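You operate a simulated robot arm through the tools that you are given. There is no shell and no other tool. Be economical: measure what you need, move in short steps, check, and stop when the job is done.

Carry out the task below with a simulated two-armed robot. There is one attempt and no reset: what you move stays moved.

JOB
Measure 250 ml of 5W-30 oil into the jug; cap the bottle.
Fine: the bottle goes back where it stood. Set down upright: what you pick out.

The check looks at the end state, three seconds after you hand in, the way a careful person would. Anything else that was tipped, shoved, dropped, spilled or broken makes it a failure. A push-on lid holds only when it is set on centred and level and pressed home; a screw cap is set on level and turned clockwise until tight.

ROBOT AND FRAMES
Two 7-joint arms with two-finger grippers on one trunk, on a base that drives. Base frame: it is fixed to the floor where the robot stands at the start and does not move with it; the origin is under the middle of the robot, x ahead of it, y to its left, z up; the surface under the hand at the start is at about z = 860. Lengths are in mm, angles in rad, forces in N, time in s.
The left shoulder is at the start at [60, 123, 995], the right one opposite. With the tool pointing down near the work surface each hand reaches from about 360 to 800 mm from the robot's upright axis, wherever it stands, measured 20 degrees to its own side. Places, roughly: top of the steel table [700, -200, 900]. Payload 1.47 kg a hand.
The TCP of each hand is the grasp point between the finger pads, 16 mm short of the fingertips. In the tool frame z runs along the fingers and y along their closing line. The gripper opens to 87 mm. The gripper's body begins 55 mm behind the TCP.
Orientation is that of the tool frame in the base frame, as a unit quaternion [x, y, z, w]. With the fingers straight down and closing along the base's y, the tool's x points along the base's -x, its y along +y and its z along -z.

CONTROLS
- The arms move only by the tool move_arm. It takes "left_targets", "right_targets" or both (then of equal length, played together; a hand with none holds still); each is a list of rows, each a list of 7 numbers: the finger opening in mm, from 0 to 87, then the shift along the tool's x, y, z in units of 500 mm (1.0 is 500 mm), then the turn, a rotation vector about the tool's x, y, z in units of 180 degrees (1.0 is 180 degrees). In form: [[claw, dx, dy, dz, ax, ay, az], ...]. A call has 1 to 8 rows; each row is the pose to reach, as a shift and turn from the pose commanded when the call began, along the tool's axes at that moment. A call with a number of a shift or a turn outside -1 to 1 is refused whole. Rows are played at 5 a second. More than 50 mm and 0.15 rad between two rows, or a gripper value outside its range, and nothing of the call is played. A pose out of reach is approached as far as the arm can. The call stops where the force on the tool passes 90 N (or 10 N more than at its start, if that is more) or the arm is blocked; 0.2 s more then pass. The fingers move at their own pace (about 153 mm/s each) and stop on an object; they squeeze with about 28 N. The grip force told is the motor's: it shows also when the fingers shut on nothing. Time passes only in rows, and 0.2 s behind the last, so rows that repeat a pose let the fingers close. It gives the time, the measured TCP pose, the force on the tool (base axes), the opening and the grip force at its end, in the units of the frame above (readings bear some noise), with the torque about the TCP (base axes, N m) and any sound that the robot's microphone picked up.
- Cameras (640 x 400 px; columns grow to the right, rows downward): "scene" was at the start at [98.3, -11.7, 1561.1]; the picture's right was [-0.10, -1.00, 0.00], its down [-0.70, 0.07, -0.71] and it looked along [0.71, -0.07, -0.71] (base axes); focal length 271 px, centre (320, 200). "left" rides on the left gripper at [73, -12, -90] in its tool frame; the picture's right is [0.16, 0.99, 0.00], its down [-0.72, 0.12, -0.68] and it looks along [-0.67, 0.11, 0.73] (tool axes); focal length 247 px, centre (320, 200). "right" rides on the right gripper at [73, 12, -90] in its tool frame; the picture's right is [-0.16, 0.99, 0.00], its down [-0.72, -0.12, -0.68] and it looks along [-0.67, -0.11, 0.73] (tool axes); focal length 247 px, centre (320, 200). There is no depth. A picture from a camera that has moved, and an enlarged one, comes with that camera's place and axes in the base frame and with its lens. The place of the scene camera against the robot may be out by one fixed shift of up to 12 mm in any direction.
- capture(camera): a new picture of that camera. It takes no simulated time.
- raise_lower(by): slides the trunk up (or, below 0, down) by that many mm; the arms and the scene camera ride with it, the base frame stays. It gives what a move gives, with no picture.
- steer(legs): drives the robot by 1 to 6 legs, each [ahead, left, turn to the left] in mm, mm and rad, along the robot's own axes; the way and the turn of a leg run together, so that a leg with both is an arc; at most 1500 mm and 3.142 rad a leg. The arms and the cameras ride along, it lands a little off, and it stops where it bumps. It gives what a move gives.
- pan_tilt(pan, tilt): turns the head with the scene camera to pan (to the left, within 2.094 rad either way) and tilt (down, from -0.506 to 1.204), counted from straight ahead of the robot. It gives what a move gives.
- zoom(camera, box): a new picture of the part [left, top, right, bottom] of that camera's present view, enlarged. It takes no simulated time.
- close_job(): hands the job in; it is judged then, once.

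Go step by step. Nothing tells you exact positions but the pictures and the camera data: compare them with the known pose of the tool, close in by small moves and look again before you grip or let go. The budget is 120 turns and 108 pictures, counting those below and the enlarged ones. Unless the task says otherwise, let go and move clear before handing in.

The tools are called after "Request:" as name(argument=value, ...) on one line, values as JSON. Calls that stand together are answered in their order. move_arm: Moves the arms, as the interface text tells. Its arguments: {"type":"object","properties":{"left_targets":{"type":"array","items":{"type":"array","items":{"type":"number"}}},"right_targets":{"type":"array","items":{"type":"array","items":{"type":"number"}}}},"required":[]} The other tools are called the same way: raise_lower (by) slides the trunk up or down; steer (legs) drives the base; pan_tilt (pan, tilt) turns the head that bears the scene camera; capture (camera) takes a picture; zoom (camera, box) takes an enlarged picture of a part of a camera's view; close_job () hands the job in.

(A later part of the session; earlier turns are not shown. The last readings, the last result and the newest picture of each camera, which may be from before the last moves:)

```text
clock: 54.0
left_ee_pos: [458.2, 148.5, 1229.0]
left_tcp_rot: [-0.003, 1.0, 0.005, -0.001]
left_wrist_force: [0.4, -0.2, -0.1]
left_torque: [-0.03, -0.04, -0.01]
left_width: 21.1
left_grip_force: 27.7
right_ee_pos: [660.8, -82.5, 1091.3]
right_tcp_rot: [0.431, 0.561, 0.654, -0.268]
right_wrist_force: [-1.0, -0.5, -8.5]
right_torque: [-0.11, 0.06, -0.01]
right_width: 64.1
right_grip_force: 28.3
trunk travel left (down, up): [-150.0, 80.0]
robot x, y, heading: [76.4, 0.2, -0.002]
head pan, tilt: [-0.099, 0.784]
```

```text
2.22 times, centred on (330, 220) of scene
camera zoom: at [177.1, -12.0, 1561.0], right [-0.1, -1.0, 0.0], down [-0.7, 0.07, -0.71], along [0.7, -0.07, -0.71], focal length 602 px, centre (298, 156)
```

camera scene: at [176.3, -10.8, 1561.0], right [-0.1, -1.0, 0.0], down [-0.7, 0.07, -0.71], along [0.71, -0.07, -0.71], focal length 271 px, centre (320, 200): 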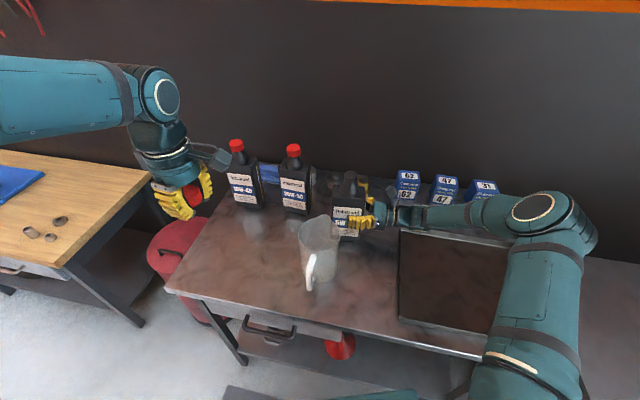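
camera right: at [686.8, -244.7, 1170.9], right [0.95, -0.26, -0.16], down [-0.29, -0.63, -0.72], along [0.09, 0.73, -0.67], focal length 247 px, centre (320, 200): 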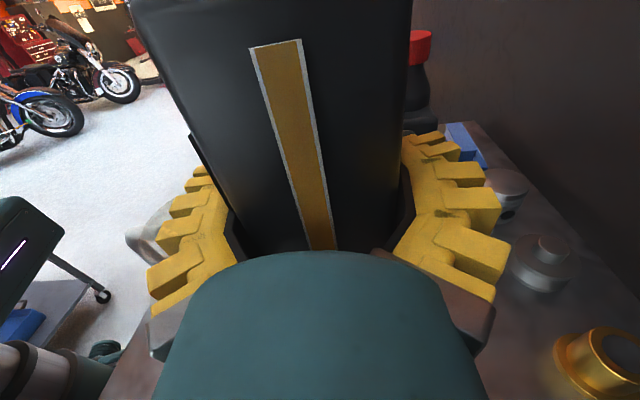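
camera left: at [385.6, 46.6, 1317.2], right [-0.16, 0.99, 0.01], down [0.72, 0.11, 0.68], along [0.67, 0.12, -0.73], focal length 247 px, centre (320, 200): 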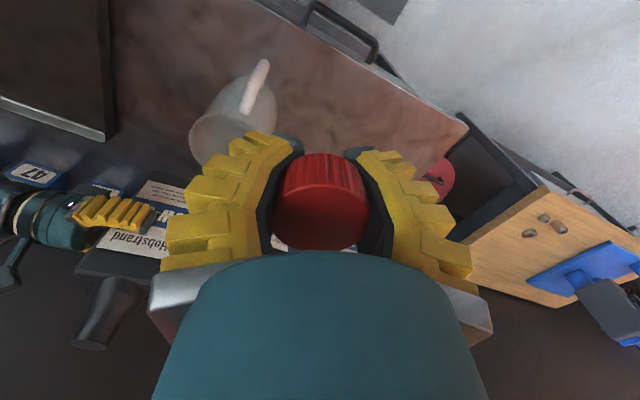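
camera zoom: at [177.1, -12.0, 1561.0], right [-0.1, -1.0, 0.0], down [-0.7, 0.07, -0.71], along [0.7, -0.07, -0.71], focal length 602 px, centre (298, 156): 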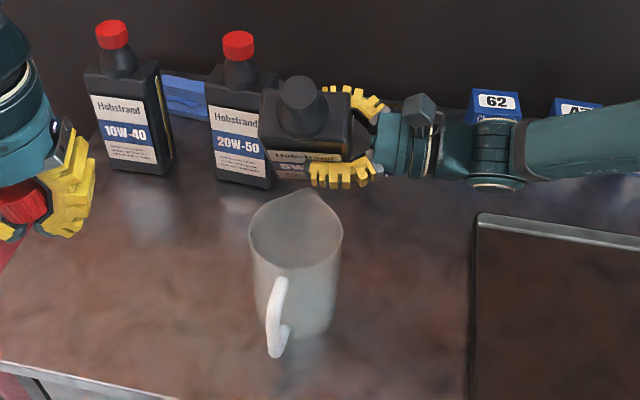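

The left grip width dropped from 27 to 21 mm, so the cap may be shifting in the fingers. I'll check before pouring.

Request:
capture(camera="left")

Request:
zoom(camera="scene", box=[110, 110, 250, 230])

```text
39 pictures are left
camera left: at [383.8, 137.4, 1318.2], right [-0.16, 0.99, 0.01], down [0.72, 0.11, 0.68], along [0.67, 0.12, -0.73], focal length 247 px, centre (320, 200)
```

left: 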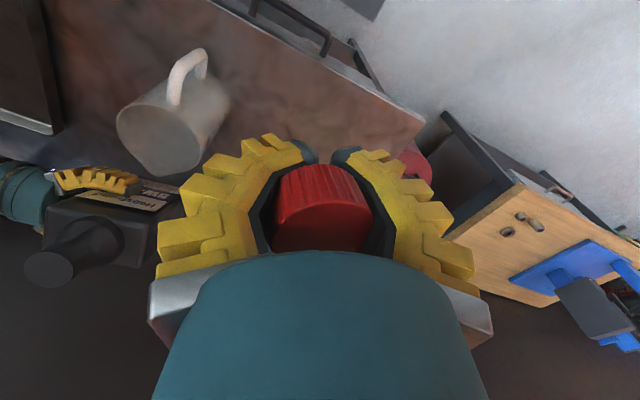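

```text
3.33 times, centred on (180, 170) of scene
camera zoom: at [177.1, -12.0, 1561.0], right [-0.1, -1.0, 0.0], down [-0.7, 0.07, -0.71], along [0.7, -0.07, -0.71], focal length 903 px, centre (787, 300)
```

zoom: 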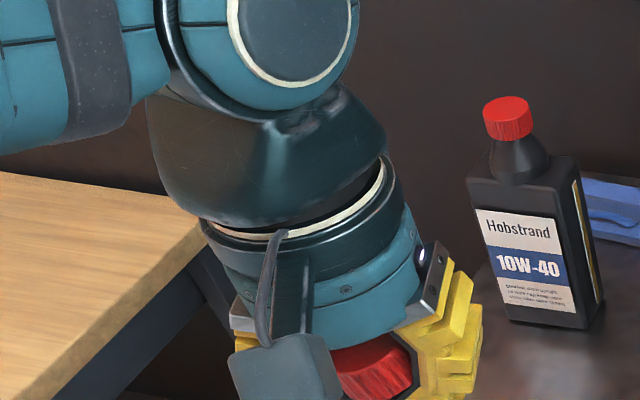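

The cap has crept up between the curling fingers, so it isn't fit for screwing back as held. I'll set it down upright on a clear patch near [600, 100] and regrip it properly later.

Request:
move_arm(left_targets=[[21, -0.035, -0.0125, 0.08, 0, 0, 0], [21, -0.07, -0.025, 0.16, 0, 0, 0], [21, -0.105, -0.0375, 0.24, 0, 0, 0], [21, -0.14, -0.05, 0.32, 0, 0, 0], [21, -0.175, -0.0625, 0.4, 0, 0, 0], [21, -0.21, -0.075, 0.48, 0, 0, 0], [21, -0.245, -0.0875, 0.56, 0, 0, 0], [21, -0.28, -0.1, 0.62, 0, 0, 0]])

Request:
capture(camera="scene")

Request:
capture(camera="left")

```text
clock: 55.8
left_ee_pos: [598.1, 102.4, 916.1]
left_tcp_rot: [-0.002, 1.0, 0.005, -0.001]
left_wrist_force: [-0.1, -0.7, 0.0]
left_torque: [-0.03, 0.0, 0.02]
left_width: 23.6
left_grip_force: 27.3
right_ee_pos: [661.7, -83.8, 1090.8]
right_tcp_rot: [0.432, 0.56, 0.654, -0.269]
right_wrist_force: [0.6, 0.0, -8.8]
right_torque: [-0.13, 0.04, 0.0]
right_width: 64.1
right_grip_force: 28.2
trunk travel left (down, up): [-150.0, 80.0]
robot x, y, heading: [78.9, 0.0, -0.006]
head pan, tilt: [-0.099, 0.784]
```

```text
37 pictures are left
camera scene: at [178.5, -12.2, 1560.8], right [-0.1, -1.0, 0.0], down [-0.7, 0.07, -0.71], along [0.7, -0.07, -0.71], focal length 271 px, centre (320, 200)
```

scene: 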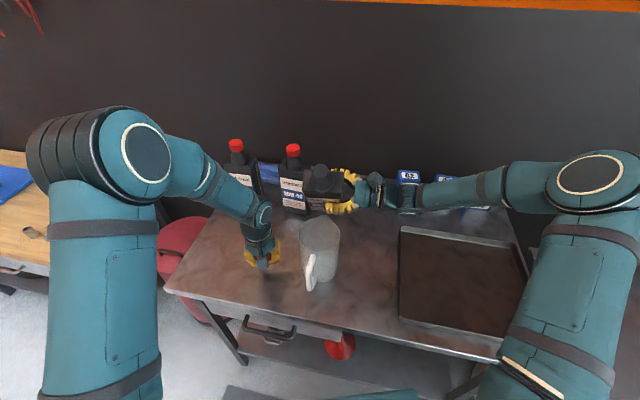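

```text
36 pictures are left
camera left: at [524.1, 90.8, 1005.7], right [-0.16, 0.99, 0.01], down [0.72, 0.11, 0.68], along [0.67, 0.12, -0.73], focal length 247 px, centre (320, 200)
```

left: 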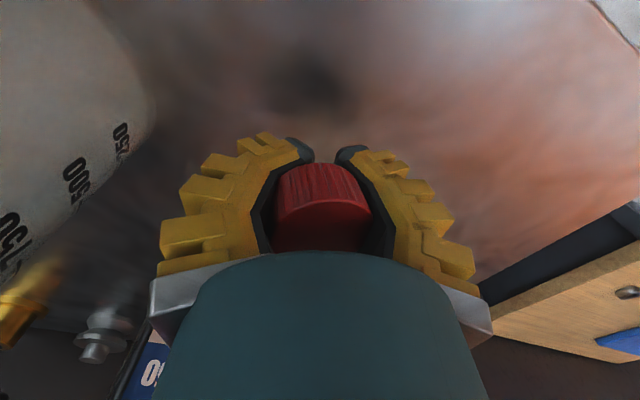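

The cap is held in the curled fingers above a clear spot, and the left camera can also read the jug's marks from here. I'll lower so the fingertips are just above the table and open slowly.

Request:
move_arm(left_targets=[[21, 0, 0, 0.03, 0, 0, 0], [21, 0, 0, 0.055, 0, 0, 0], [21, 0, 0, 0.066, 0, 0, 0]])

Request:
move_arm(left_targets=[[26, 0, 0, 0, 0, 0, 0], [30, 0, 0, 0, 0, 0, 0], [34, 0, 0, 0, 0, 0, 0], [38, 0, 0, 0, 0, 0, 0], [44, 0, 0, 0, 0, 0, 0]])

Request:
capture(camera="left")

```text
clock: 56.6
left_ee_pos: [599.0, 102.6, 883.2]
left_tcp_rot: [-0.003, 1.0, 0.004, 0.0]
left_wrist_force: [-0.3, 0.3, -0.6]
left_torque: [-0.02, -0.03, 0.03]
left_width: 27.3
left_grip_force: 20.7
right_ee_pos: [662.1, -83.1, 1091.4]
right_tcp_rot: [0.432, 0.56, 0.654, -0.268]
right_wrist_force: [0.3, -0.4, -8.0]
right_torque: [-0.09, 0.04, 0.03]
right_width: 64.0
right_grip_force: 28.0
trunk travel left (down, up): [-150.0, 80.0]
robot x, y, heading: [82.6, 2.2, -0.002]
head pan, tilt: [-0.099, 0.784]
```

```text
clock: 57.8
left_ee_pos: [598.4, 103.9, 884.6]
left_tcp_rot: [-0.002, 1.0, 0.004, -0.001]
left_wrist_force: [0.5, -0.5, -0.1]
left_torque: [0.0, 0.01, 0.02]
left_width: 49.7
left_grip_force: 4.0
right_ee_pos: [661.9, -83.6, 1090.8]
right_tcp_rot: [0.431, 0.56, 0.654, -0.269]
right_wrist_force: [1.0, -0.2, -8.5]
right_torque: [-0.11, 0.07, -0.02]
right_width: 64.4
right_grip_force: 27.9
trunk travel left (down, up): [-150.0, 80.0]
robot x, y, heading: [76.8, -3.3, 0.003]
head pan, tilt: [-0.099, 0.784]
```

```text
35 pictures are left
camera left: at [524.8, 91.0, 973.7], right [-0.16, 0.99, 0.01], down [0.72, 0.11, 0.68], along [0.67, 0.12, -0.73], focal length 247 px, centre (320, 200)
```

left: 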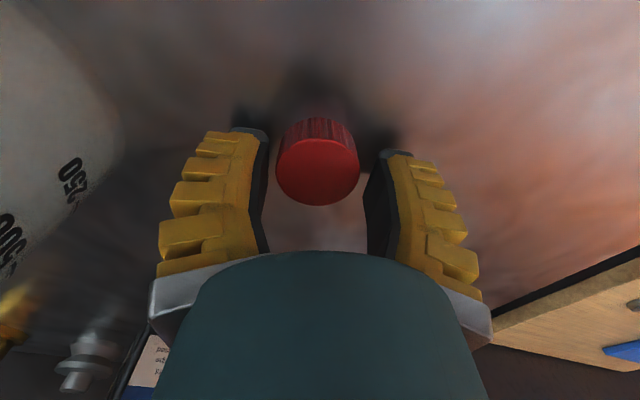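

The cap stands upright on the table at about [605, 103]. I'll open fully, rise to where the left camera sees the jug's 250 mark, and then start pouring in small tilts.

Request:
move_arm(left_targets=[[60, 0, 0, 0, 0, 0, 0], [87, 0, 0, 0, 0, 0, 0], [87, 0, 0, -0.06, 0, 0, 0], [87, 0.06, 0, -0.14, 0, 0, 0], [87, 0.1, 0, -0.2, 0, 0, 0]])

Request:
move_arm(right_targets=[[30, 0, 0, 0, 0, 0, -0.0278], [30, 0, 0, 0, 0, 0, -0.0556], [30, 0, 0, 0, 0, 0, -0.0833], [30, 0, 0, 0, 0, 0, -0.0833]])

Request:
capture(camera="left")

Request:
zoom(camera="scene", box=[240, 130, 400, 310])

```text
clock: 59.0
left_ee_pos: [547.3, 103.5, 985.2]
left_tcp_rot: [-0.003, 1.0, 0.004, -0.001]
left_wrist_force: [0.4, -0.7, -0.3]
left_torque: [0.03, 0.01, -0.02]
left_width: 86.9
left_grip_force: 0.0
right_ee_pos: [661.3, -82.6, 1091.7]
right_tcp_rot: [0.432, 0.56, 0.654, -0.268]
right_wrist_force: [-0.7, 0.2, -8.5]
right_torque: [-0.1, 0.06, -0.02]
right_width: 64.1
right_grip_force: 28.0
trunk travel left (down, up): [-150.0, 80.0]
robot x, y, heading: [76.0, 0.0, 0.001]
head pan, tilt: [-0.099, 0.784]
```

```text
clock: 60.0
left_ee_pos: [548.7, 103.0, 985.4]
left_tcp_rot: [-0.003, 1.0, 0.004, -0.001]
left_wrist_force: [0.3, -0.1, 0.7]
left_torque: [0.01, -0.02, 0.0]
left_width: 87.3
left_grip_force: 0.1
right_ee_pos: [661.7, -83.2, 1090.9]
right_tcp_rot: [0.354, 0.613, 0.683, -0.181]
right_wrist_force: [0.0, 0.0, -8.6]
right_torque: [-0.14, 0.05, 0.05]
right_width: 64.3
right_grip_force: 28.3
trunk travel left (down, up): [-150.0, 80.0]
robot x, y, heading: [82.4, 3.6, 0.003]
head pan, tilt: [-0.099, 0.784]
```

```text
34 pictures are left
camera left: at [474.1, 90.6, 1074.3], right [-0.16, 0.99, 0.01], down [0.72, 0.11, 0.68], along [0.67, 0.12, -0.73], focal length 247 px, centre (320, 200)
```

left: 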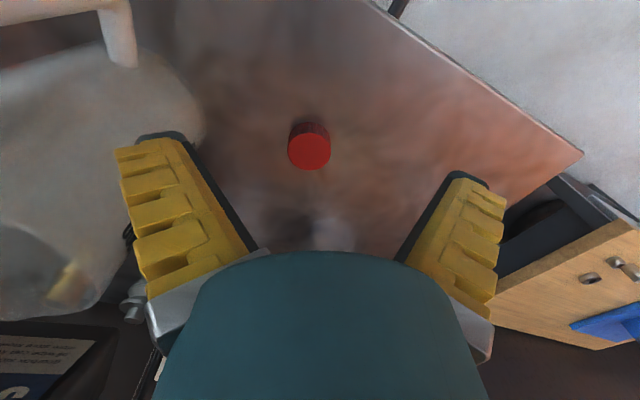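

```text
2.22 times, centred on (320, 220) of scene
camera zoom: at [177.5, -11.8, 1560.9], right [-0.1, -1.0, 0.0], down [-0.7, 0.07, -0.71], along [0.7, -0.07, -0.71], focal length 602 px, centre (320, 156)
```

zoom: 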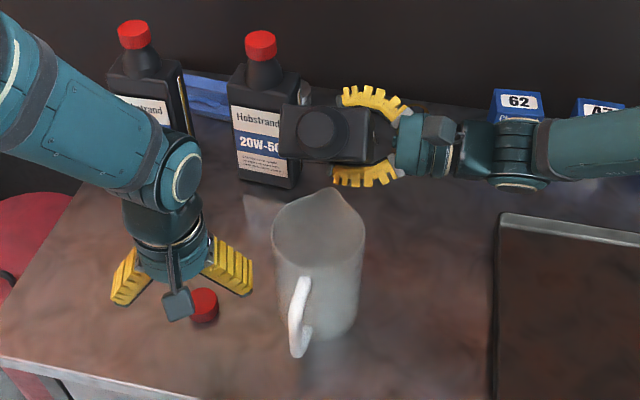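

At 45° nothing flows yet and the opening is centred over the jug. I'll tilt on to 60°, keeping the opening above the jug centre.

Request:
move_arm(right_targets=[[30, -0.01, 0.01, 0, 0, 0, -0.0278], [30, -0.02, 0.02, 0, 0, 0, -0.0556], [30, -0.031, 0.031, 0, 0, 0, -0.0833]])

Request:
zoom(camera="scene", box=[240, 130, 400, 310])

```text
clock: 60.8
left_ee_pos: [547.5, 102.7, 986.0]
left_tcp_rot: [-0.003, 1.0, 0.003, -0.001]
left_wrist_force: [0.2, -0.4, 0.0]
left_torque: [0.01, -0.03, -0.02]
left_width: 87.2
left_grip_force: 0.0
right_ee_pos: [682.2, -89.9, 1091.0]
right_tcp_rot: [0.272, 0.652, 0.702, -0.09]
right_wrist_force: [0.2, -0.1, -8.6]
right_torque: [-0.12, 0.09, -0.03]
right_width: 64.1
right_grip_force: 27.9
trunk travel left (down, up): [-150.0, 80.0]
robot x, y, heading: [76.4, 1.0, -0.002]
head pan, tilt: [-0.099, 0.784]
```

```text
2.22 times, centred on (320, 220) of scene
camera zoom: at [177.8, -11.9, 1560.9], right [-0.1, -1.0, 0.0], down [-0.7, 0.07, -0.71], along [0.7, -0.07, -0.71], focal length 602 px, centre (320, 156)
```

zoom: 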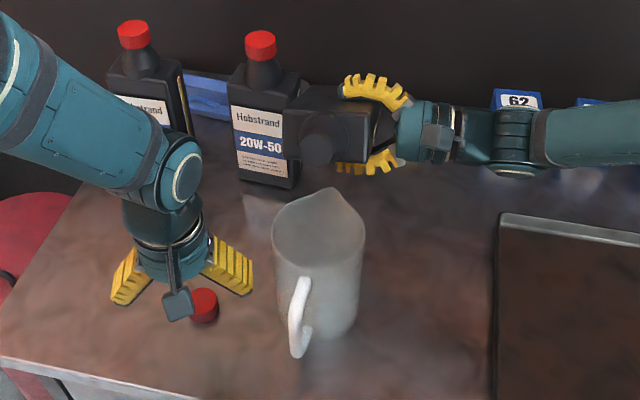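

Still no flow at 60°. I'll tilt slowly to 70°.

Request:
move_arm(right_targets=[[30, -0.008, 0.004, 0, 0, 0, -0.0278], [30, -0.016, 0.008, 0, 0, 0, -0.0556], [30, -0.016, 0.008, 0, 0, 0, -0.0556]])

Request:
zoom(camera="scene", box=[240, 130, 400, 310])

```text
clock: 61.6
left_ee_pos: [548.2, 102.5, 986.3]
left_tcp_rot: [-0.003, 1.0, 0.004, -0.001]
left_wrist_force: [-0.5, -0.4, -0.5]
left_torque: [0.0, 0.01, 0.01]
left_width: 87.0
left_grip_force: 0.1
right_ee_pos: [691.9, -92.4, 1088.9]
right_tcp_rot: [0.213, 0.674, 0.706, -0.028]
right_wrist_force: [-0.3, -0.2, -8.2]
right_torque: [-0.1, 0.1, 0.02]
right_width: 64.2
right_grip_force: 28.0
trunk travel left (down, up): [-150.0, 80.0]
robot x, y, heading: [79.8, -2.0, -0.004]
head pan, tilt: [-0.099, 0.784]
```

```text
2.22 times, centred on (320, 220) of scene
camera zoom: at [177.5, -11.8, 1560.9], right [-0.1, -1.0, 0.0], down [-0.7, 0.07, -0.71], along [0.7, -0.07, -0.71], focal length 602 px, centre (320, 156)
```

zoom: 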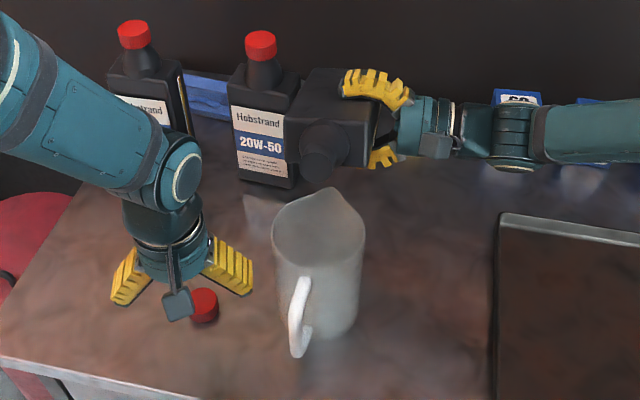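

Request:
move_arm(right_targets=[[30, -0.006, 0.002, 0, 0, 0, -0.0278], [30, -0.006, 0.002, 0, 0, 0, -0.0278], [30, -0.006, 0.002, 0, 0, 0, -0.0278]])

Request:
zoom(camera="scene", box=[270, 150, 370, 290])

```text
clock: 62.4
left_ee_pos: [548.1, 102.3, 985.5]
left_tcp_rot: [-0.003, 1.0, 0.004, -0.002]
left_wrist_force: [0.9, 0.1, -0.3]
left_torque: [0.0, 0.03, 0.02]
left_width: 87.1
left_grip_force: 0.1
right_ee_pos: [694.0, -92.7, 1088.8]
right_tcp_rot: [0.184, 0.683, 0.707, 0.003]
right_wrist_force: [-0.4, 0.0, -7.7]
right_torque: [-0.09, 0.08, 0.0]
right_width: 64.4
right_grip_force: 28.2
trunk travel left (down, up): [-150.0, 80.0]
robot x, y, heading: [82.1, 1.1, 0.001]
head pan, tilt: [-0.099, 0.784]
```

```text
2.86 times, centred on (320, 220) of scene
camera zoom: at [177.5, -11.9, 1560.9], right [-0.1, -1.0, 0.0], down [-0.7, 0.07, -0.71], along [0.7, -0.07, -0.71], focal length 774 px, centre (320, 143)
```

zoom: 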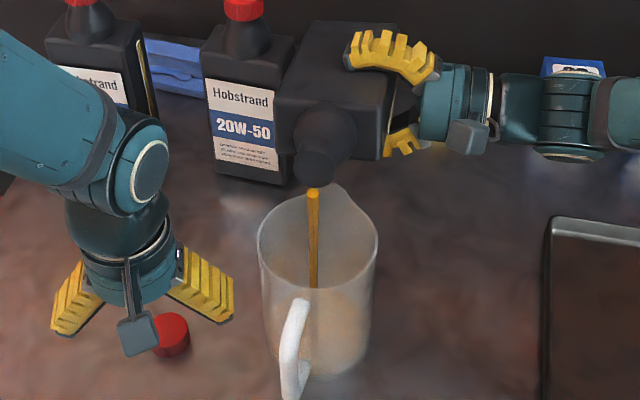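

Oil is flowing cleanly into the jug at 75°. I'll hold this tilt briefly and watch the weight and level.

Request:
move_arm(right_targets=[[30, 0, 0, 0, 0, 0, 0], [30, 0, 0, 0, 0, 0, 0], [30, 0, 0, 0, 0, 0, 0]])

Request:
zoom(camera="scene", box=[270, 150, 370, 290])

```text
clock: 63.2
left_ee_pos: [548.3, 103.2, 985.9]
left_tcp_rot: [-0.003, 1.0, 0.005, -0.001]
left_wrist_force: [0.1, -0.2, -0.5]
left_torque: [-0.01, 0.02, 0.0]
left_width: 86.8
left_grip_force: 0.1
right_ee_pos: [694.2, -93.2, 1090.1]
right_tcp_rot: [0.185, 0.683, 0.707, 0.003]
right_wrist_force: [-0.9, -0.9, -8.4]
right_torque: [-0.11, 0.11, 0.01]
right_width: 64.2
right_grip_force: 28.5
trunk travel left (down, up): [-150.0, 80.0]
robot x, y, heading: [76.9, 1.5, 0.0]
head pan, tilt: [-0.099, 0.784]
```

```text
2.86 times, centred on (320, 220) of scene
camera zoom: at [177.5, -11.9, 1560.9], right [-0.1, -1.0, 0.0], down [-0.7, 0.07, -0.71], along [0.7, -0.07, -0.71], focal length 774 px, centre (320, 143)
```

zoom: 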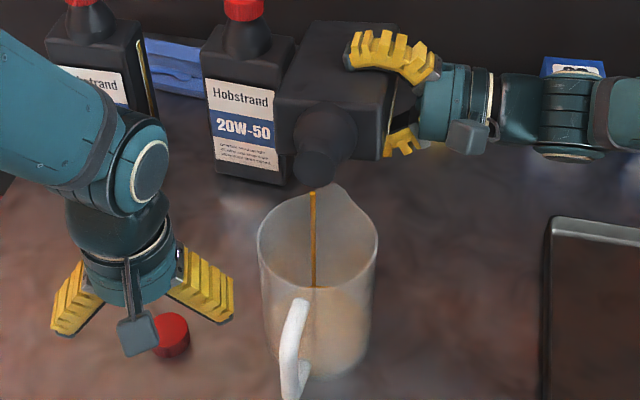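

The stream is thinning as it empties at this angle. I'll tilt a further 5° and hold.

Request:
move_arm(right_targets=[[30, 0, 0, 0, 0, 0, -0.0139], [30, 0, 0, 0, 0, 0, -0.0278], [30, 0, 0, 0, 0, 0, -0.0278], [30, 0, 0, 0, 0, 0, -0.0278], [30, 0, 0, 0, 0, 0, -0.0278], [30, 0, 0, 0, 0, 0, -0.0278]])

Request:
zoom(camera="scene", box=[270, 150, 370, 290])

```text
clock: 64.6
left_ee_pos: [548.1, 103.1, 985.9]
left_tcp_rot: [-0.002, 1.0, 0.005, -0.001]
left_wrist_force: [-0.2, 0.4, 0.6]
left_torque: [-0.03, 0.03, 0.02]
left_width: 87.0
left_grip_force: 0.2
right_ee_pos: [694.3, -92.7, 1090.4]
right_tcp_rot: [0.155, 0.69, 0.706, 0.033]
right_wrist_force: [-0.9, 0.0, -7.1]
right_torque: [-0.07, 0.09, 0.03]
right_width: 64.2
right_grip_force: 27.9
trunk travel left (down, up): [-150.0, 80.0]
robot x, y, heading: [77.7, 1.8, -0.001]
head pan, tilt: [-0.099, 0.784]
```

```text
2.86 times, centred on (320, 220) of scene
camera zoom: at [177.4, -11.8, 1561.0], right [-0.1, -1.0, 0.0], down [-0.7, 0.07, -0.71], along [0.7, -0.07, -0.71], focal length 774 px, centre (320, 143)
```

zoom: 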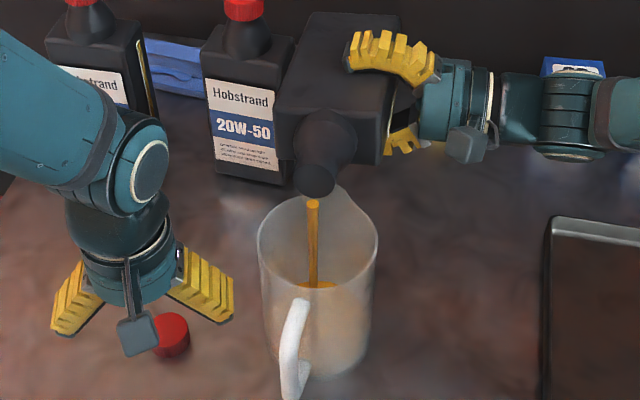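

Oil is now visible at the jug's bottom. I'll tilt back to stop the flow and get a careful reading of weight and level.

Request:
move_arm(right_targets=[[30, 0, 0, 0, 0, 0, 0.04], [30, 0, 0, 0, 0, 0, 0.08], [30, 0, 0, 0, 0, 0, 0.08], [30, 0, 0, 0, 0, 0, 0.08]])

Request:
move_arm(left_targets=[[87, -0.05, 0.0, 0.06, 0, 0, 0], [87, -0.1, 0.0, 0.12, 0, 0, 0]])

Request:
capture(camera="left")

```text
clock: 65.6
left_ee_pos: [548.0, 102.0, 986.4]
left_tcp_rot: [-0.003, 1.0, 0.005, -0.001]
left_wrist_force: [-0.2, -0.1, 0.0]
left_torque: [0.03, -0.01, 0.0]
left_width: 86.8
left_grip_force: 0.1
right_ee_pos: [693.8, -91.2, 1090.5]
right_tcp_rot: [0.24, 0.665, 0.705, -0.057]
right_wrist_force: [0.4, 0.8, -7.0]
right_torque: [-0.05, 0.1, -0.01]
right_width: 64.2
right_grip_force: 27.6
trunk travel left (down, up): [-150.0, 80.0]
robot x, y, heading: [79.2, 1.8, 0.002]
head pan, tilt: [-0.099, 0.784]
```

```text
clock: 66.2
left_ee_pos: [596.9, 103.3, 925.3]
left_tcp_rot: [-0.002, 1.0, 0.004, -0.001]
left_wrist_force: [0.4, 0.5, 0.3]
left_torque: [-0.01, 0.01, -0.01]
left_width: 87.0
left_grip_force: 0.1
right_ee_pos: [694.6, -92.6, 1089.1]
right_tcp_rot: [0.24, 0.665, 0.705, -0.056]
right_wrist_force: [0.0, -1.1, -7.0]
right_torque: [-0.06, 0.07, -0.01]
right_width: 64.2
right_grip_force: 28.1
trunk travel left (down, up): [-150.0, 80.0]
robot x, y, heading: [79.7, -0.1, -0.003]
head pan, tilt: [-0.099, 0.784]
```

```text
27 pictures are left
camera left: at [523.4, 91.5, 1013.5], right [-0.16, 0.99, 0.01], down [0.72, 0.11, 0.68], along [0.67, 0.12, -0.73], focal length 247 px, centre (320, 200)
```

left: 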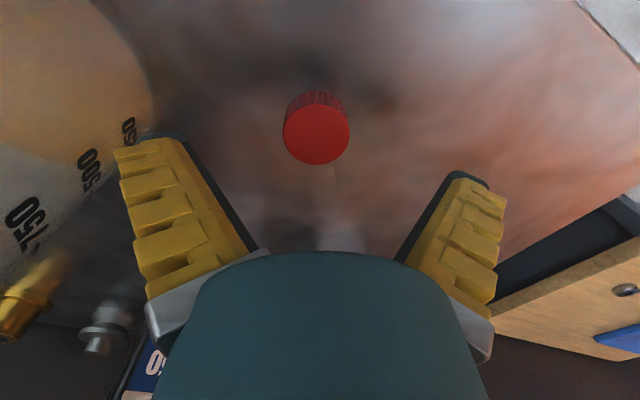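

Request:
zoom(camera="left", box=[0, 40, 160, 260])

```text
1.82 times, centred on (80, 150) of left
camera zoom: at [523.4, 91.5, 1013.5], right [-0.16, 0.99, 0.01], down [0.72, 0.11, 0.68], along [0.67, 0.12, -0.73], focal length 449 px, centre (756, 291)
```

zoom: 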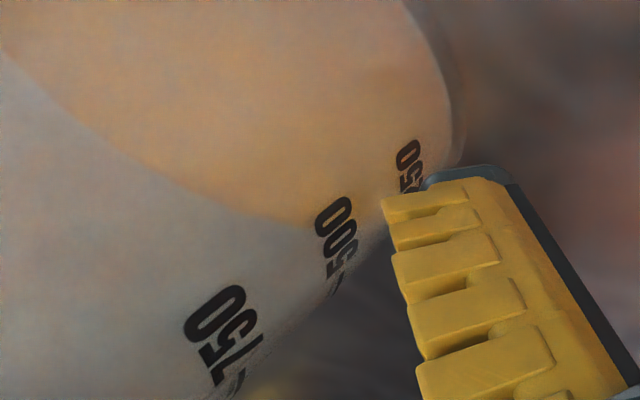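

The view from above makes the line hard to read, though the weight suggests roughly 170–200 ml so far. I'll bring the bottle upright, move it back, and read the marks with the right camera from the other side.

Request:
move_arm(right_targets=[[30, 0.0066, 0.0146, 0, 0, 0, 0.04], [30, 0.0132, 0.0292, 0, 0, 0, 0.08], [30, 0.0198, 0.0438, 0, 0, 0, 0.12], [30, 0.0264, 0.0584, 0, 0, 0, 0.16], [30, 0.033, 0.073, 0, 0, 0, 0.198], [30, -0.003, 0.09, 0, 0, 0, 0.24], [30, -0.04, 0.106, -0.02, 0, 0, 0.28], [30, -0.076, 0.123, -0.06, 0, 0, 0.32]])

```text
clock: 68.0
left_ee_pos: [598.0, 103.5, 925.2]
left_tcp_rot: [-0.003, 1.0, 0.005, 0.0]
left_wrist_force: [0.3, -0.3, 0.2]
left_torque: [0.02, 0.0, -0.02]
left_width: 86.7
left_grip_force: 0.1
right_ee_pos: [744.0, -137.3, 1129.1]
right_tcp_rot: [0.531, 0.467, 0.59, -0.39]
right_wrist_force: [0.4, -0.5, -7.4]
right_torque: [-0.1, 0.01, 0.03]
right_width: 64.3
right_grip_force: 28.2
trunk travel left (down, up): [-150.0, 80.0]
robot x, y, heading: [74.3, -0.9, 0.002]
head pan, tilt: [-0.099, 0.784]
```

Request:
move_arm(right_targets=[[30, -0.053, 0.0066, -0.0576, 0, 0, 0.009], [30, -0.106, 0.0132, -0.1152, 0, 0, 0.018], [30, -0.159, 0.0198, -0.1728, 0, 0, 0.027], [30, -0.212, 0.0264, -0.2304, 0, 0, 0.036], [30, -0.265, 0.033, -0.288, 0, 0, 0.0445], [30, -0.265, 0.033, -0.288, 0, 0, 0.0445]])

Request:
zoom(camera="right", box=[0, 0, 320, 240])

```text
clock: 69.4
left_ee_pos: [596.6, 104.6, 924.7]
left_tcp_rot: [-0.002, 1.0, 0.004, -0.001]
left_wrist_force: [-0.6, 0.2, -0.3]
left_torque: [-0.05, 0.02, 0.02]
left_width: 87.2
left_grip_force: 0.0
right_ee_pos: [738.3, -285.2, 1002.5]
right_tcp_rot: [0.562, 0.429, 0.562, -0.428]
right_wrist_force: [0.0, 0.4, -7.9]
right_torque: [-0.12, 0.01, -0.04]
right_width: 64.1
right_grip_force: 28.3
trunk travel left (down, up): [-150.0, 80.0]
robot x, y, heading: [81.2, -2.8, -0.0]
head pan, tilt: [-0.099, 0.784]
```

```text
1.67 times, centred on (160, 120) of right
camera zoom: at [726.6, -375.0, 1077.0], right [0.95, -0.26, -0.16], down [-0.29, -0.63, -0.72], along [0.09, 0.74, -0.67], focal length 412 px, centre (587, 333)
```

zoom: 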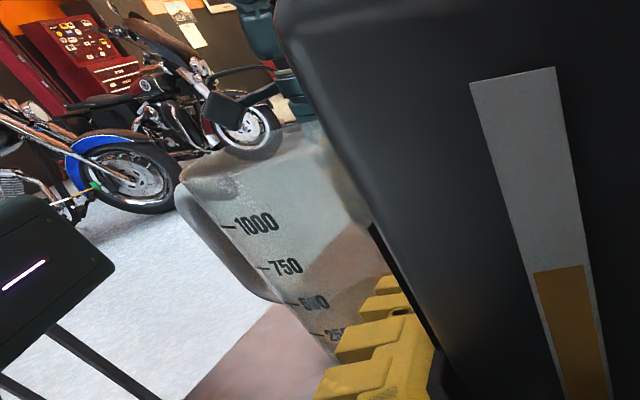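

The 250 mark is just hidden by a finger. I'll back the right hand off 70 mm to clear it.

Request:
move_arm(right_targets=[[30, 0, 0.02, -0.07, 0, 0, 0], [30, 0, 0.04, -0.14, 0, 0, 0], [30, 0, 0.04, -0.14, 0, 0, 0]])

Request:
zoom(camera="right", box=[90, 50, 250, 210])

```text
clock: 70.2
left_ee_pos: [596.2, 103.2, 924.2]
left_tcp_rot: [-0.003, 1.0, 0.004, -0.002]
left_wrist_force: [0.2, 0.4, 0.9]
left_torque: [-0.02, -0.02, 0.03]
left_width: 87.3
left_grip_force: 0.1
right_ee_pos: [739.3, -356.5, 1001.9]
right_tcp_rot: [0.562, 0.429, 0.562, -0.43]
right_wrist_force: [0.3, -0.3, -7.2]
right_torque: [-0.08, 0.05, 0.02]
right_width: 64.0
right_grip_force: 28.0
trunk travel left (down, up): [-150.0, 80.0]
robot x, y, heading: [76.5, -1.6, 0.004]
head pan, tilt: [-0.099, 0.784]
```

```text
2.50 times, centred on (170, 130) of right
camera zoom: at [727.4, -447.1, 1076.4], right [0.95, -0.26, -0.16], down [-0.29, -0.63, -0.72], along [0.09, 0.74, -0.67], focal length 617 px, centre (695, 375)
```

zoom: 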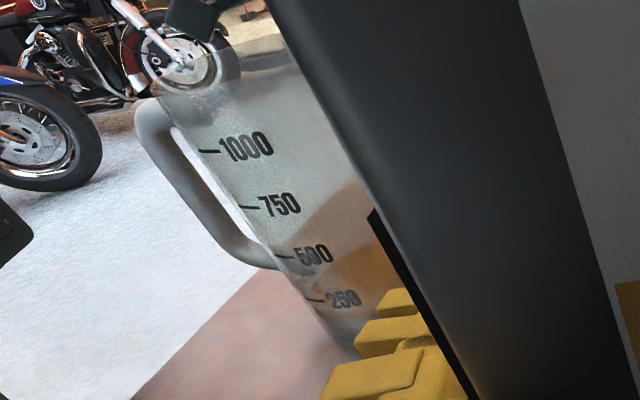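

Request:
zoom(camera="right", box=[180, 140, 250, 195])

```text
7.27 times, centred on (215, 168) of right
camera zoom: at [727.4, -447.1, 1076.4], right [0.95, -0.26, -0.16], down [-0.29, -0.63, -0.72], along [0.09, 0.74, -0.67], focal length 1796 px, centre (1084, 436)
```

zoom: 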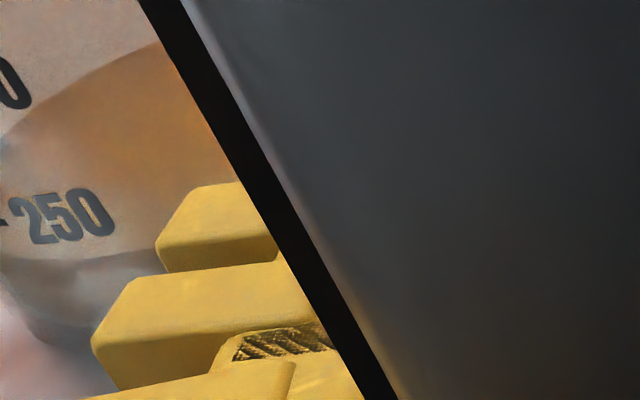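

Reading both views geometrically (marks every 30.7 mm from z = 867, surface near z = 885–888) together with the weight loss gives about 155 ml in the jug. I need roughly 95 ml more, so I'll return the bottle over the jug.

Request:
move_arm(right_targets=[[30, 0.0427, -0.0175, 0.071, 0, 0, 0], [30, 0.0853, -0.035, 0.142, 0, 0, 0], [30, 0.128, -0.0525, 0.213, 0, 0, 0], [30, 0.1707, -0.07, 0.284, 0, 0, 0], [30, 0.2133, -0.0875, 0.355, 0, 0, 0], [30, 0.256, -0.105, 0.426, 0, 0, 0]])

Request:
move_arm(right_targets=[[30, 0, -0.035, 0.01, 0, 0, -0.045], [30, 0, -0.07, 0.02, 0, 0, -0.09], [30, 0, -0.105, 0.03, 0, 0, -0.135], [30, 0, -0.12, 0.03, 0, 0, -0.18], [30, -0.02, -0.12, 0.03, 0, 0, -0.225], [30, -0.04, -0.12, 0.03, 0, 0, -0.27], [30, -0.06, -0.115, 0.03, 0, 0, -0.315], [30, -0.08, -0.11, 0.03, 0, 0, -0.36]])

```text
clock: 71.6
left_ee_pos: [595.9, 104.3, 924.6]
left_tcp_rot: [-0.003, 1.0, 0.003, 0.0]
left_wrist_force: [0.1, 0.2, -0.3]
left_torque: [0.0, -0.03, -0.01]
left_width: 87.2
left_grip_force: 0.2
right_ee_pos: [746.5, -135.7, 1129.8]
right_tcp_rot: [0.562, 0.429, 0.562, -0.428]
right_wrist_force: [0.0, 1.0, -7.2]
right_torque: [-0.1, 0.04, -0.01]
right_width: 63.9
right_grip_force: 28.2
trunk travel left (down, up): [-150.0, 80.0]
robot x, y, heading: [79.0, -0.4, 0.002]
head pan, tilt: [-0.099, 0.784]
```

```text
clock: 73.4
left_ee_pos: [597.3, 103.1, 925.0]
left_tcp_rot: [-0.003, 1.0, 0.005, -0.002]
left_wrist_force: [0.5, -0.1, -0.5]
left_torque: [0.0, 0.02, -0.01]
left_width: 87.1
left_grip_force: 0.1
right_ee_pos: [697.6, -110.6, 1090.7]
right_tcp_rot: [0.244, 0.665, 0.704, -0.061]
right_wrist_force: [0.8, -0.1, -7.0]
right_torque: [-0.1, 0.11, -0.02]
right_width: 64.1
right_grip_force: 28.3
trunk travel left (down, up): [-150.0, 80.0]
robot x, y, heading: [82.8, 2.3, 0.0]
head pan, tilt: [-0.099, 0.784]
```

Request:
move_arm(right_targets=[[30, 0.009, -0.004, 0.033, 0, 0, 0], [30, 0.006, -0.004, 0.033, 0, 0, -0.035], [30, 0.004, -0.004, 0.033, 0, 0, -0.07], [30, 0.004, -0.004, 0.033, 0, 0, -0.085], [30, 0.004, -0.004, 0.033, 0, 0, -0.085], [30, 0.004, -0.004, 0.033, 0, 0, -0.085]])

Request:
zoom(camera="scene", box=[270, 150, 370, 290])

```text
clock: 74.8
left_ee_pos: [598.2, 103.8, 924.6]
left_tcp_rot: [-0.002, 1.0, 0.005, 0.0]
left_wrist_force: [-0.4, 0.5, -0.7]
left_torque: [0.01, -0.03, -0.03]
left_width: 87.3
left_grip_force: 0.1
right_ee_pos: [699.7, -93.3, 1089.3]
right_tcp_rot: [0.154, 0.69, 0.706, 0.034]
right_wrist_force: [1.3, -0.6, -7.0]
right_torque: [-0.1, 0.08, 0.0]
right_width: 64.1
right_grip_force: 28.2
trunk travel left (down, up): [-150.0, 80.0]
robot x, y, heading: [77.2, 2.2, 0.002]
head pan, tilt: [-0.099, 0.784]
```

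```text
2.86 times, centred on (320, 220) of scene
camera zoom: at [177.4, -11.9, 1561.0], right [-0.1, -1.0, 0.0], down [-0.7, 0.07, -0.71], along [0.7, -0.07, -0.71], focal length 774 px, centre (320, 143)
```

zoom: 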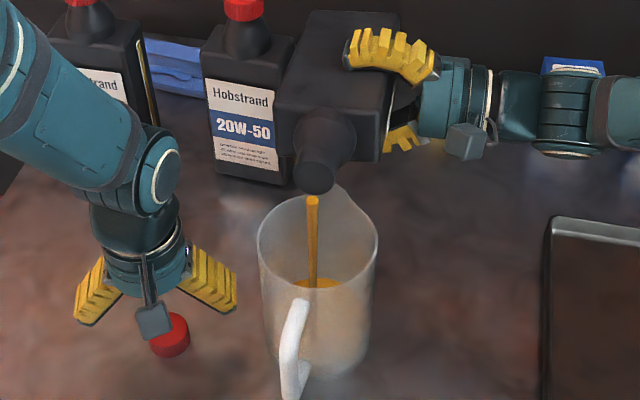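

It flows strongly again at 80°. I'll tilt back now and measure.

Request:
move_arm(right_targets=[[30, 0, 0, 0, 0, 0, 0.04], [30, 0, 0, 0, 0, 0, 0.08], [30, 0, 0, 0, 0, 0, 0.1], [30, 0, 0, 0, 0, 0, 0.1]])

Request:
zoom(camera="left", box=[0, 40, 160, 260])

```text
clock: 75.8
left_ee_pos: [597.1, 102.4, 924.0]
left_tcp_rot: [-0.002, 1.0, 0.004, -0.001]
left_wrist_force: [0.6, 0.2, -0.4]
left_torque: [0.04, 0.02, 0.0]
left_width: 87.1
left_grip_force: 0.1
right_ee_pos: [698.7, -92.8, 1089.2]
right_tcp_rot: [0.26, 0.657, 0.703, -0.077]
right_wrist_force: [0.0, -0.3, -7.4]
right_torque: [-0.08, 0.06, 0.0]
right_width: 64.1
right_grip_force: 28.2
trunk travel left (down, up): [-150.0, 80.0]
robot x, y, heading: [79.4, 2.5, -0.002]
head pan, tilt: [-0.099, 0.784]
```

```text
1.82 times, centred on (80, 150) of left
camera zoom: at [522.9, 91.4, 1014.0], right [-0.16, 0.99, 0.01], down [0.72, 0.11, 0.68], along [0.67, 0.12, -0.73], focal length 449 px, centre (756, 291)
```

zoom: 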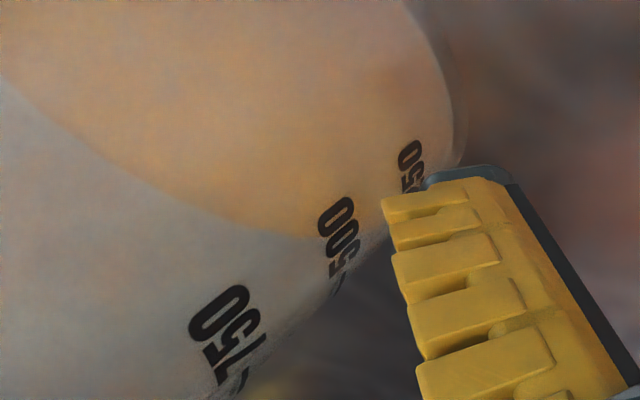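

The surface has risen to about z ≈ 892–895, which is roughly 205–230 ml. I'll back off again for an accurate right-camera reading before adding the last bit.

Request:
move_arm(right_targets=[[30, 0.0075, 0.0141, 0, 0, 0, 0.04], [30, 0.015, 0.0282, 0, 0, 0, 0.08], [30, 0.0225, 0.0423, 0, 0, 0, 0.12], [30, 0.03, 0.0564, 0, 0, 0, 0.16], [30, 0.0374, 0.0707, 0, 0, 0, 0.2], [30, 0.005, 0.088, 0, 0, 0, 0.24], [30, -0.027, 0.105, -0.02, 0, 0, 0.27], [30, -0.06, 0.122, -0.06, 0, 0, 0.305]])

Request:
move_arm(right_targets=[[30, -0.0442, 0.0121, -0.0712, 0, 0, 0.0067], [30, -0.0883, 0.0242, -0.1423, 0, 0, 0.0133], [30, -0.1325, 0.0363, -0.2135, 0, 0, 0.02], [30, -0.1767, 0.0484, -0.2847, 0, 0, 0.0267], [30, -0.2208, 0.0605, -0.3558, 0, 0, 0.0333], [30, -0.265, 0.0726, -0.427, 0, 0, 0.04], [30, -0.265, 0.0726, -0.427, 0, 0, 0.04]])

Request:
zoom(camera="right", box=[150, 110, 230, 190])

```text
clock: 77.6
left_ee_pos: [597.8, 104.2, 923.9]
left_tcp_rot: [-0.003, 1.0, 0.006, 0.0]
left_wrist_force: [0.7, 0.9, 0.3]
left_torque: [-0.02, 0.01, -0.03]
left_width: 86.9
left_grip_force: 0.1
right_ee_pos: [744.7, -136.4, 1127.2]
right_tcp_rot: [0.534, 0.463, 0.588, -0.393]
right_wrist_force: [0.0, -0.3, -6.7]
right_torque: [-0.13, 0.03, 0.0]
right_width: 64.0
right_grip_force: 27.3
trunk travel left (down, up): [-150.0, 80.0]
robot x, y, heading: [77.4, 0.7, -0.001]
head pan, tilt: [-0.099, 0.784]
```

```text
clock: 79.2
left_ee_pos: [596.7, 103.7, 925.5]
left_tcp_rot: [-0.003, 1.0, 0.004, -0.001]
left_wrist_force: [-0.4, -0.5, 0.2]
left_torque: [-0.01, -0.02, -0.01]
left_width: 87.1
left_grip_force: 0.1
right_ee_pos: [738.7, -353.4, 1002.4]
right_tcp_rot: [0.562, 0.429, 0.562, -0.429]
right_wrist_force: [-0.6, -0.7, -7.2]
right_torque: [-0.13, 0.06, 0.03]
right_width: 63.9
right_grip_force: 28.4
trunk travel left (down, up): [-150.0, 80.0]
robot x, y, heading: [80.7, -0.2, 0.002]
head pan, tilt: [-0.099, 0.784]
```

```text
5.00 times, centred on (190, 150) of right
camera zoom: at [726.3, -443.6, 1076.8], right [0.95, -0.26, -0.16], down [-0.29, -0.63, -0.72], along [0.09, 0.74, -0.67], focal length 1235 px, centre (970, 450)
```

zoom: 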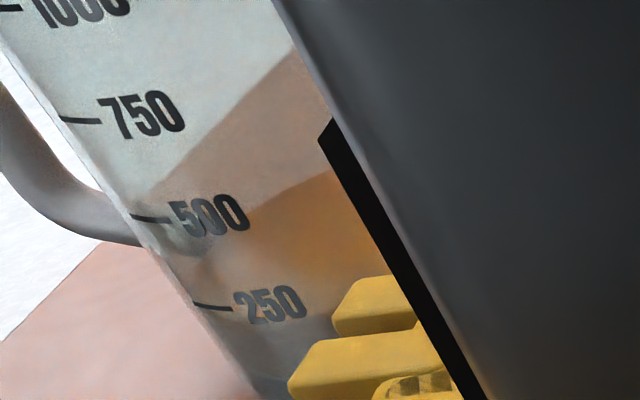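

Averaging both cameras and the weight puts the jug at about 180 ml, so roughly 65–70 ml is still needed. I'll return over the jug for one more measured pour.

Request:
move_arm(right_targets=[[30, 0.0427, -0.0175, 0.071, 0, 0, 0], [30, 0.0853, -0.035, 0.142, 0, 0, 0], [30, 0.128, -0.0525, 0.213, 0, 0, 0], [30, 0.1707, -0.07, 0.284, 0, 0, 0], [30, 0.2133, -0.0875, 0.355, 0, 0, 0], [30, 0.254, -0.105, 0.426, 0, 0, 0]])

Request:
move_arm(right_targets=[[30, 0, -0.035, 0.01, 0, 0, -0.045], [30, 0, -0.07, 0.025, 0, 0, -0.09], [30, 0, -0.105, 0.04, 0, 0, -0.135], [30, 0, -0.12, 0.05, 0, 0, -0.18], [30, -0.02, -0.12, 0.06, 0, 0, -0.225], [30, -0.04, -0.12, 0.06, 0, 0, -0.27], [30, -0.06, -0.12, 0.06, 0, 0, -0.315], [30, -0.08, -0.116, 0.06, 0, 0, -0.36]])

```text
clock: 80.6
left_ee_pos: [596.7, 105.1, 924.9]
left_tcp_rot: [-0.002, 1.0, 0.005, 0.0]
left_wrist_force: [-0.4, -0.2, -0.5]
left_torque: [0.0, 0.01, 0.04]
left_width: 86.8
left_grip_force: 0.1
right_ee_pos: [741.6, -136.7, 1127.9]
right_tcp_rot: [0.562, 0.43, 0.562, -0.429]
right_wrist_force: [0.2, -0.6, -6.8]
right_torque: [-0.13, 0.03, -0.01]
right_width: 64.1
right_grip_force: 28.1
trunk travel left (down, up): [-150.0, 80.0]
robot x, y, heading: [82.1, -2.0, 0.005]
head pan, tilt: [-0.099, 0.784]
```

```text
clock: 82.4
left_ee_pos: [597.6, 103.7, 924.5]
left_tcp_rot: [-0.002, 1.0, 0.005, -0.002]
left_wrist_force: [-0.7, 0.2, 0.6]
left_torque: [0.04, 0.01, 0.0]
left_width: 87.1
left_grip_force: 0.0
right_ee_pos: [696.7, -93.9, 1089.2]
right_tcp_rot: [0.244, 0.664, 0.705, -0.06]
right_wrist_force: [0.1, 0.0, -6.6]
right_torque: [-0.08, 0.08, 0.03]
right_width: 64.1
right_grip_force: 27.6
trunk travel left (down, up): [-150.0, 80.0]
robot x, y, heading: [78.6, -3.4, -0.005]
head pan, tilt: [-0.099, 0.784]
```

Request:
move_arm(right_targets=[[30, 0, 0, 0, 0, 0, -0.04], [30, 0, 0, 0, 0, 0, -0.08], [30, 0, 0, 0, 0, 0, -0.1], [30, 0, 0, 0, 0, 0, -0.1], [30, 0, 0, 0, 0, 0, -0.1], [30, 0, 0, 0, 0, 0, -0.06], [30, 0, 0, 0, 0, 0, -0.02], [30, 0, 0, 0, 0, 0, 0]])

Request:
zoom(camera="left", box=[0, 40, 160, 260])

```text
clock: 84.2
left_ee_pos: [596.4, 103.9, 925.4]
left_tcp_rot: [-0.003, 1.0, 0.005, -0.001]
left_wrist_force: [-0.3, 0.4, 0.5]
left_torque: [-0.02, -0.02, 0.04]
left_width: 87.0
left_grip_force: 0.0
right_ee_pos: [696.9, -94.0, 1088.6]
right_tcp_rot: [0.245, 0.663, 0.705, -0.062]
right_wrist_force: [-0.2, -0.8, -7.5]
right_torque: [-0.07, 0.09, -0.03]
right_width: 64.3
right_grip_force: 28.4
trunk travel left (down, up): [-150.0, 80.0]
robot x, y, heading: [75.1, -3.5, 0.004]
head pan, tilt: [-0.099, 0.784]
```

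```text
1.82 times, centred on (80, 150) of left
camera zoom: at [522.9, 91.4, 1014.0], right [-0.16, 0.99, 0.01], down [0.72, 0.11, 0.68], along [0.67, 0.12, -0.73], focal length 449 px, centre (756, 291)
```

zoom: 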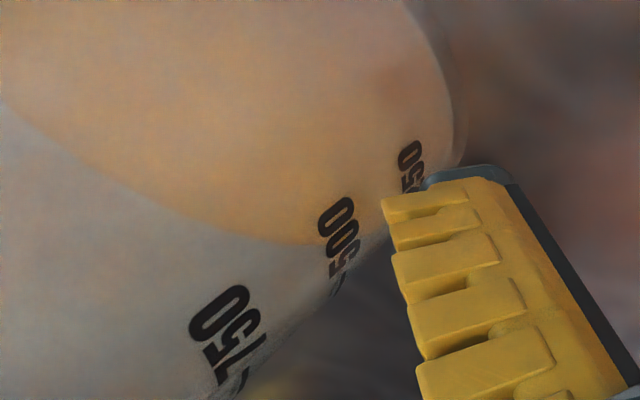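

The line rose about 4 mm, so the jug is near 215 ml. One more similar short pour, slightly steeper.

Request:
move_arm(right_targets=[[30, 0, 0, 0, 0, 0, -0.04], [30, 0, 0, 0, 0, 0, -0.08], [30, 0, 0, 0, 0, 0, -0.11], [30, 0, 0, 0, 0, 0, -0.11], [30, 0, 0, 0, 0, 0, -0.11], [30, 0, 0, 0, 0, 0, -0.07], [30, 0, 0, 0, 0, 0, -0.03], [30, 0, 0, 0, 0, 0, 0]])

Request:
zoom(camera="left", box=[0, 40, 160, 260])

```text
clock: 86.0
left_ee_pos: [597.2, 104.7, 924.9]
left_tcp_rot: [-0.003, 1.0, 0.004, -0.001]
left_wrist_force: [-0.4, 0.2, -0.8]
left_torque: [0.01, -0.02, 0.0]
left_width: 87.2
left_grip_force: 0.1
right_ee_pos: [694.9, -91.4, 1087.7]
right_tcp_rot: [0.245, 0.663, 0.704, -0.061]
right_wrist_force: [0.0, -0.3, -5.9]
right_torque: [-0.09, 0.06, 0.0]
right_width: 64.0
right_grip_force: 27.3
trunk travel left (down, up): [-150.0, 80.0]
robot x, y, heading: [78.6, 2.4, -0.002]
head pan, tilt: [-0.099, 0.784]
```

```text
1.82 times, centred on (80, 150) of left
camera zoom: at [522.9, 91.5, 1014.0], right [-0.16, 0.99, 0.01], down [0.72, 0.11, 0.68], along [0.67, 0.12, -0.73], focal length 449 px, centre (756, 291)
```

zoom: 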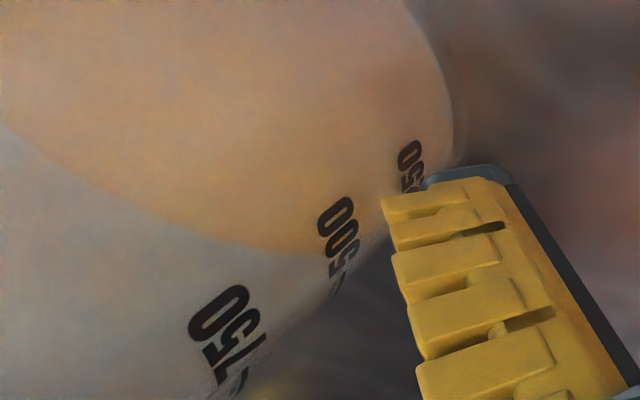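

The line is now right around the 250 level by my calibration. I'll back off for a right-camera check.

Request:
move_arm(right_targets=[[30, 0.0075, 0.0141, 0, 0, 0, 0.04], [30, 0.015, 0.0282, 0, 0, 0, 0.08], [30, 0.0225, 0.0423, 0, 0, 0, 0.12], [30, 0.03, 0.0564, 0, 0, 0, 0.16], [30, 0.0355, 0.072, 0, 0, 0, 0.2], [30, 0.002, 0.088, 0, 0, 0, 0.24], [30, -0.031, 0.103, -0.02, 0, 0, 0.28], [30, -0.065, 0.118, -0.06, 0, 0, 0.32]])

Request:
move_arm(right_targets=[[30, -0.0442, 0.0121, -0.0712, 0, 0, 0.0067], [30, -0.0883, 0.0242, -0.1423, 0, 0, 0.0133], [30, -0.1325, 0.0363, -0.2135, 0, 0, 0.02], [30, -0.1767, 0.0484, -0.2847, 0, 0, 0.0267], [30, -0.2208, 0.0605, -0.3558, 0, 0, 0.0333], [30, -0.265, 0.0726, -0.427, 0, 0, 0.04], [30, -0.265, 0.0726, -0.427, 0, 0, 0.04]])

Request:
move_arm(right_targets=[[30, 0, 0, 0, 0, 0, 0]])

Request:
move_arm(right_targets=[[30, 0, 0, 0, 0, 0, 0]])

Request:
move_arm(right_targets=[[30, 0, 0, 0, 0, 0, 0]])

Request:
zoom(camera="right", box=[150, 110, 230, 190])

```text
clock: 87.8
left_ee_pos: [597.1, 102.7, 924.3]
left_tcp_rot: [-0.003, 1.0, 0.005, -0.001]
left_wrist_force: [0.6, -0.8, -0.5]
left_torque: [0.02, 0.0, 0.0]
left_width: 87.2
left_grip_force: 0.1
right_ee_pos: [740.3, -136.1, 1126.0]
right_tcp_rot: [0.535, 0.463, 0.587, -0.394]
right_wrist_force: [1.2, -0.9, -6.0]
right_torque: [-0.06, 0.02, 0.04]
right_width: 64.3
right_grip_force: 27.9
trunk travel left (down, up): [-150.0, 80.0]
robot x, y, heading: [77.1, 0.9, -0.001]
head pan, tilt: [-0.099, 0.784]
```

```text
clock: 89.4
left_ee_pos: [596.7, 105.1, 924.3]
left_tcp_rot: [-0.003, 1.0, 0.005, 0.0]
left_wrist_force: [0.5, 0.2, 0.2]
left_torque: [0.0, 0.0, 0.01]
left_width: 87.2
left_grip_force: 0.0
right_ee_pos: [735.5, -355.6, 998.9]
right_tcp_rot: [0.561, 0.431, 0.561, -0.429]
right_wrist_force: [0.3, 0.3, -6.0]
right_torque: [-0.06, 0.0, 0.01]
right_width: 64.1
right_grip_force: 27.6
trunk travel left (down, up): [-150.0, 80.0]
robot x, y, heading: [76.4, 2.3, -0.007]
head pan, tilt: [-0.099, 0.784]
```

```text
clock: 89.8
left_ee_pos: [597.1, 103.4, 924.4]
left_tcp_rot: [-0.002, 1.0, 0.004, -0.002]
left_wrist_force: [0.3, -0.3, 0.6]
left_torque: [-0.02, -0.03, 0.02]
left_width: 87.1
left_grip_force: 0.0
right_ee_pos: [734.6, -356.2, 1000.4]
right_tcp_rot: [0.562, 0.429, 0.562, -0.428]
right_wrist_force: [0.6, -0.4, -5.5]
right_torque: [-0.09, 0.02, -0.01]
right_width: 64.2
right_grip_force: 28.5
trunk travel left (down, up): [-150.0, 80.0]
robot x, y, heading: [76.1, -2.8, 0.003]
head pan, tilt: [-0.099, 0.784]
```

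```text
clock: 90.2
left_ee_pos: [597.5, 103.3, 924.4]
left_tcp_rot: [-0.003, 1.0, 0.005, -0.001]
left_wrist_force: [-0.4, -0.1, 0.8]
left_torque: [0.02, -0.04, -0.02]
left_width: 86.9
left_grip_force: 0.1
right_ee_pos: [735.2, -355.7, 1000.8]
right_tcp_rot: [0.561, 0.43, 0.562, -0.429]
right_wrist_force: [0.1, 0.3, -6.7]
right_torque: [-0.15, -0.02, 0.03]
right_width: 64.2
right_grip_force: 27.9
trunk travel left (down, up): [-150.0, 80.0]
robot x, y, heading: [77.1, 1.4, -0.003]
head pan, tilt: [-0.099, 0.784]
```

```text
clock: 90.6
left_ee_pos: [597.1, 103.0, 925.7]
left_tcp_rot: [-0.003, 1.0, 0.005, -0.001]
left_wrist_force: [-1.0, -0.2, -0.2]
left_torque: [0.03, 0.0, 0.03]
left_width: 86.9
left_grip_force: 0.0
right_ee_pos: [735.3, -355.2, 999.5]
right_tcp_rot: [0.562, 0.429, 0.562, -0.43]
right_wrist_force: [0.2, 0.0, -5.9]
right_torque: [-0.08, -0.01, -0.01]
right_width: 64.0
right_grip_force: 28.0
trunk travel left (down, up): [-150.0, 80.0]
robot x, y, heading: [77.6, -1.1, -0.002]
head pan, tilt: [-0.099, 0.784]
```

```text
5.00 times, centred on (190, 150) of right
camera zoom: at [723.0, -446.3, 1074.4], right [0.95, -0.26, -0.16], down [-0.29, -0.63, -0.72], along [0.09, 0.74, -0.67], focal length 1235 px, centre (970, 450)
```

zoom: 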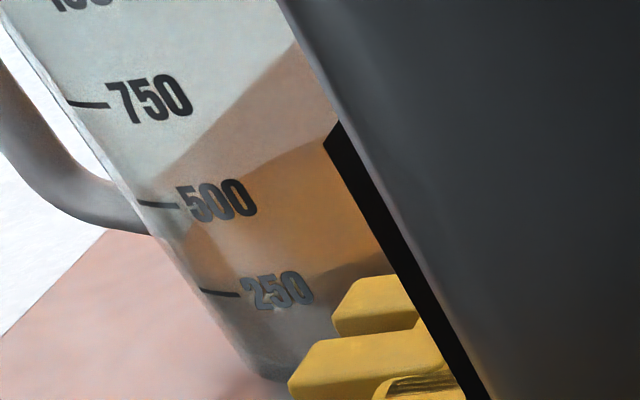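

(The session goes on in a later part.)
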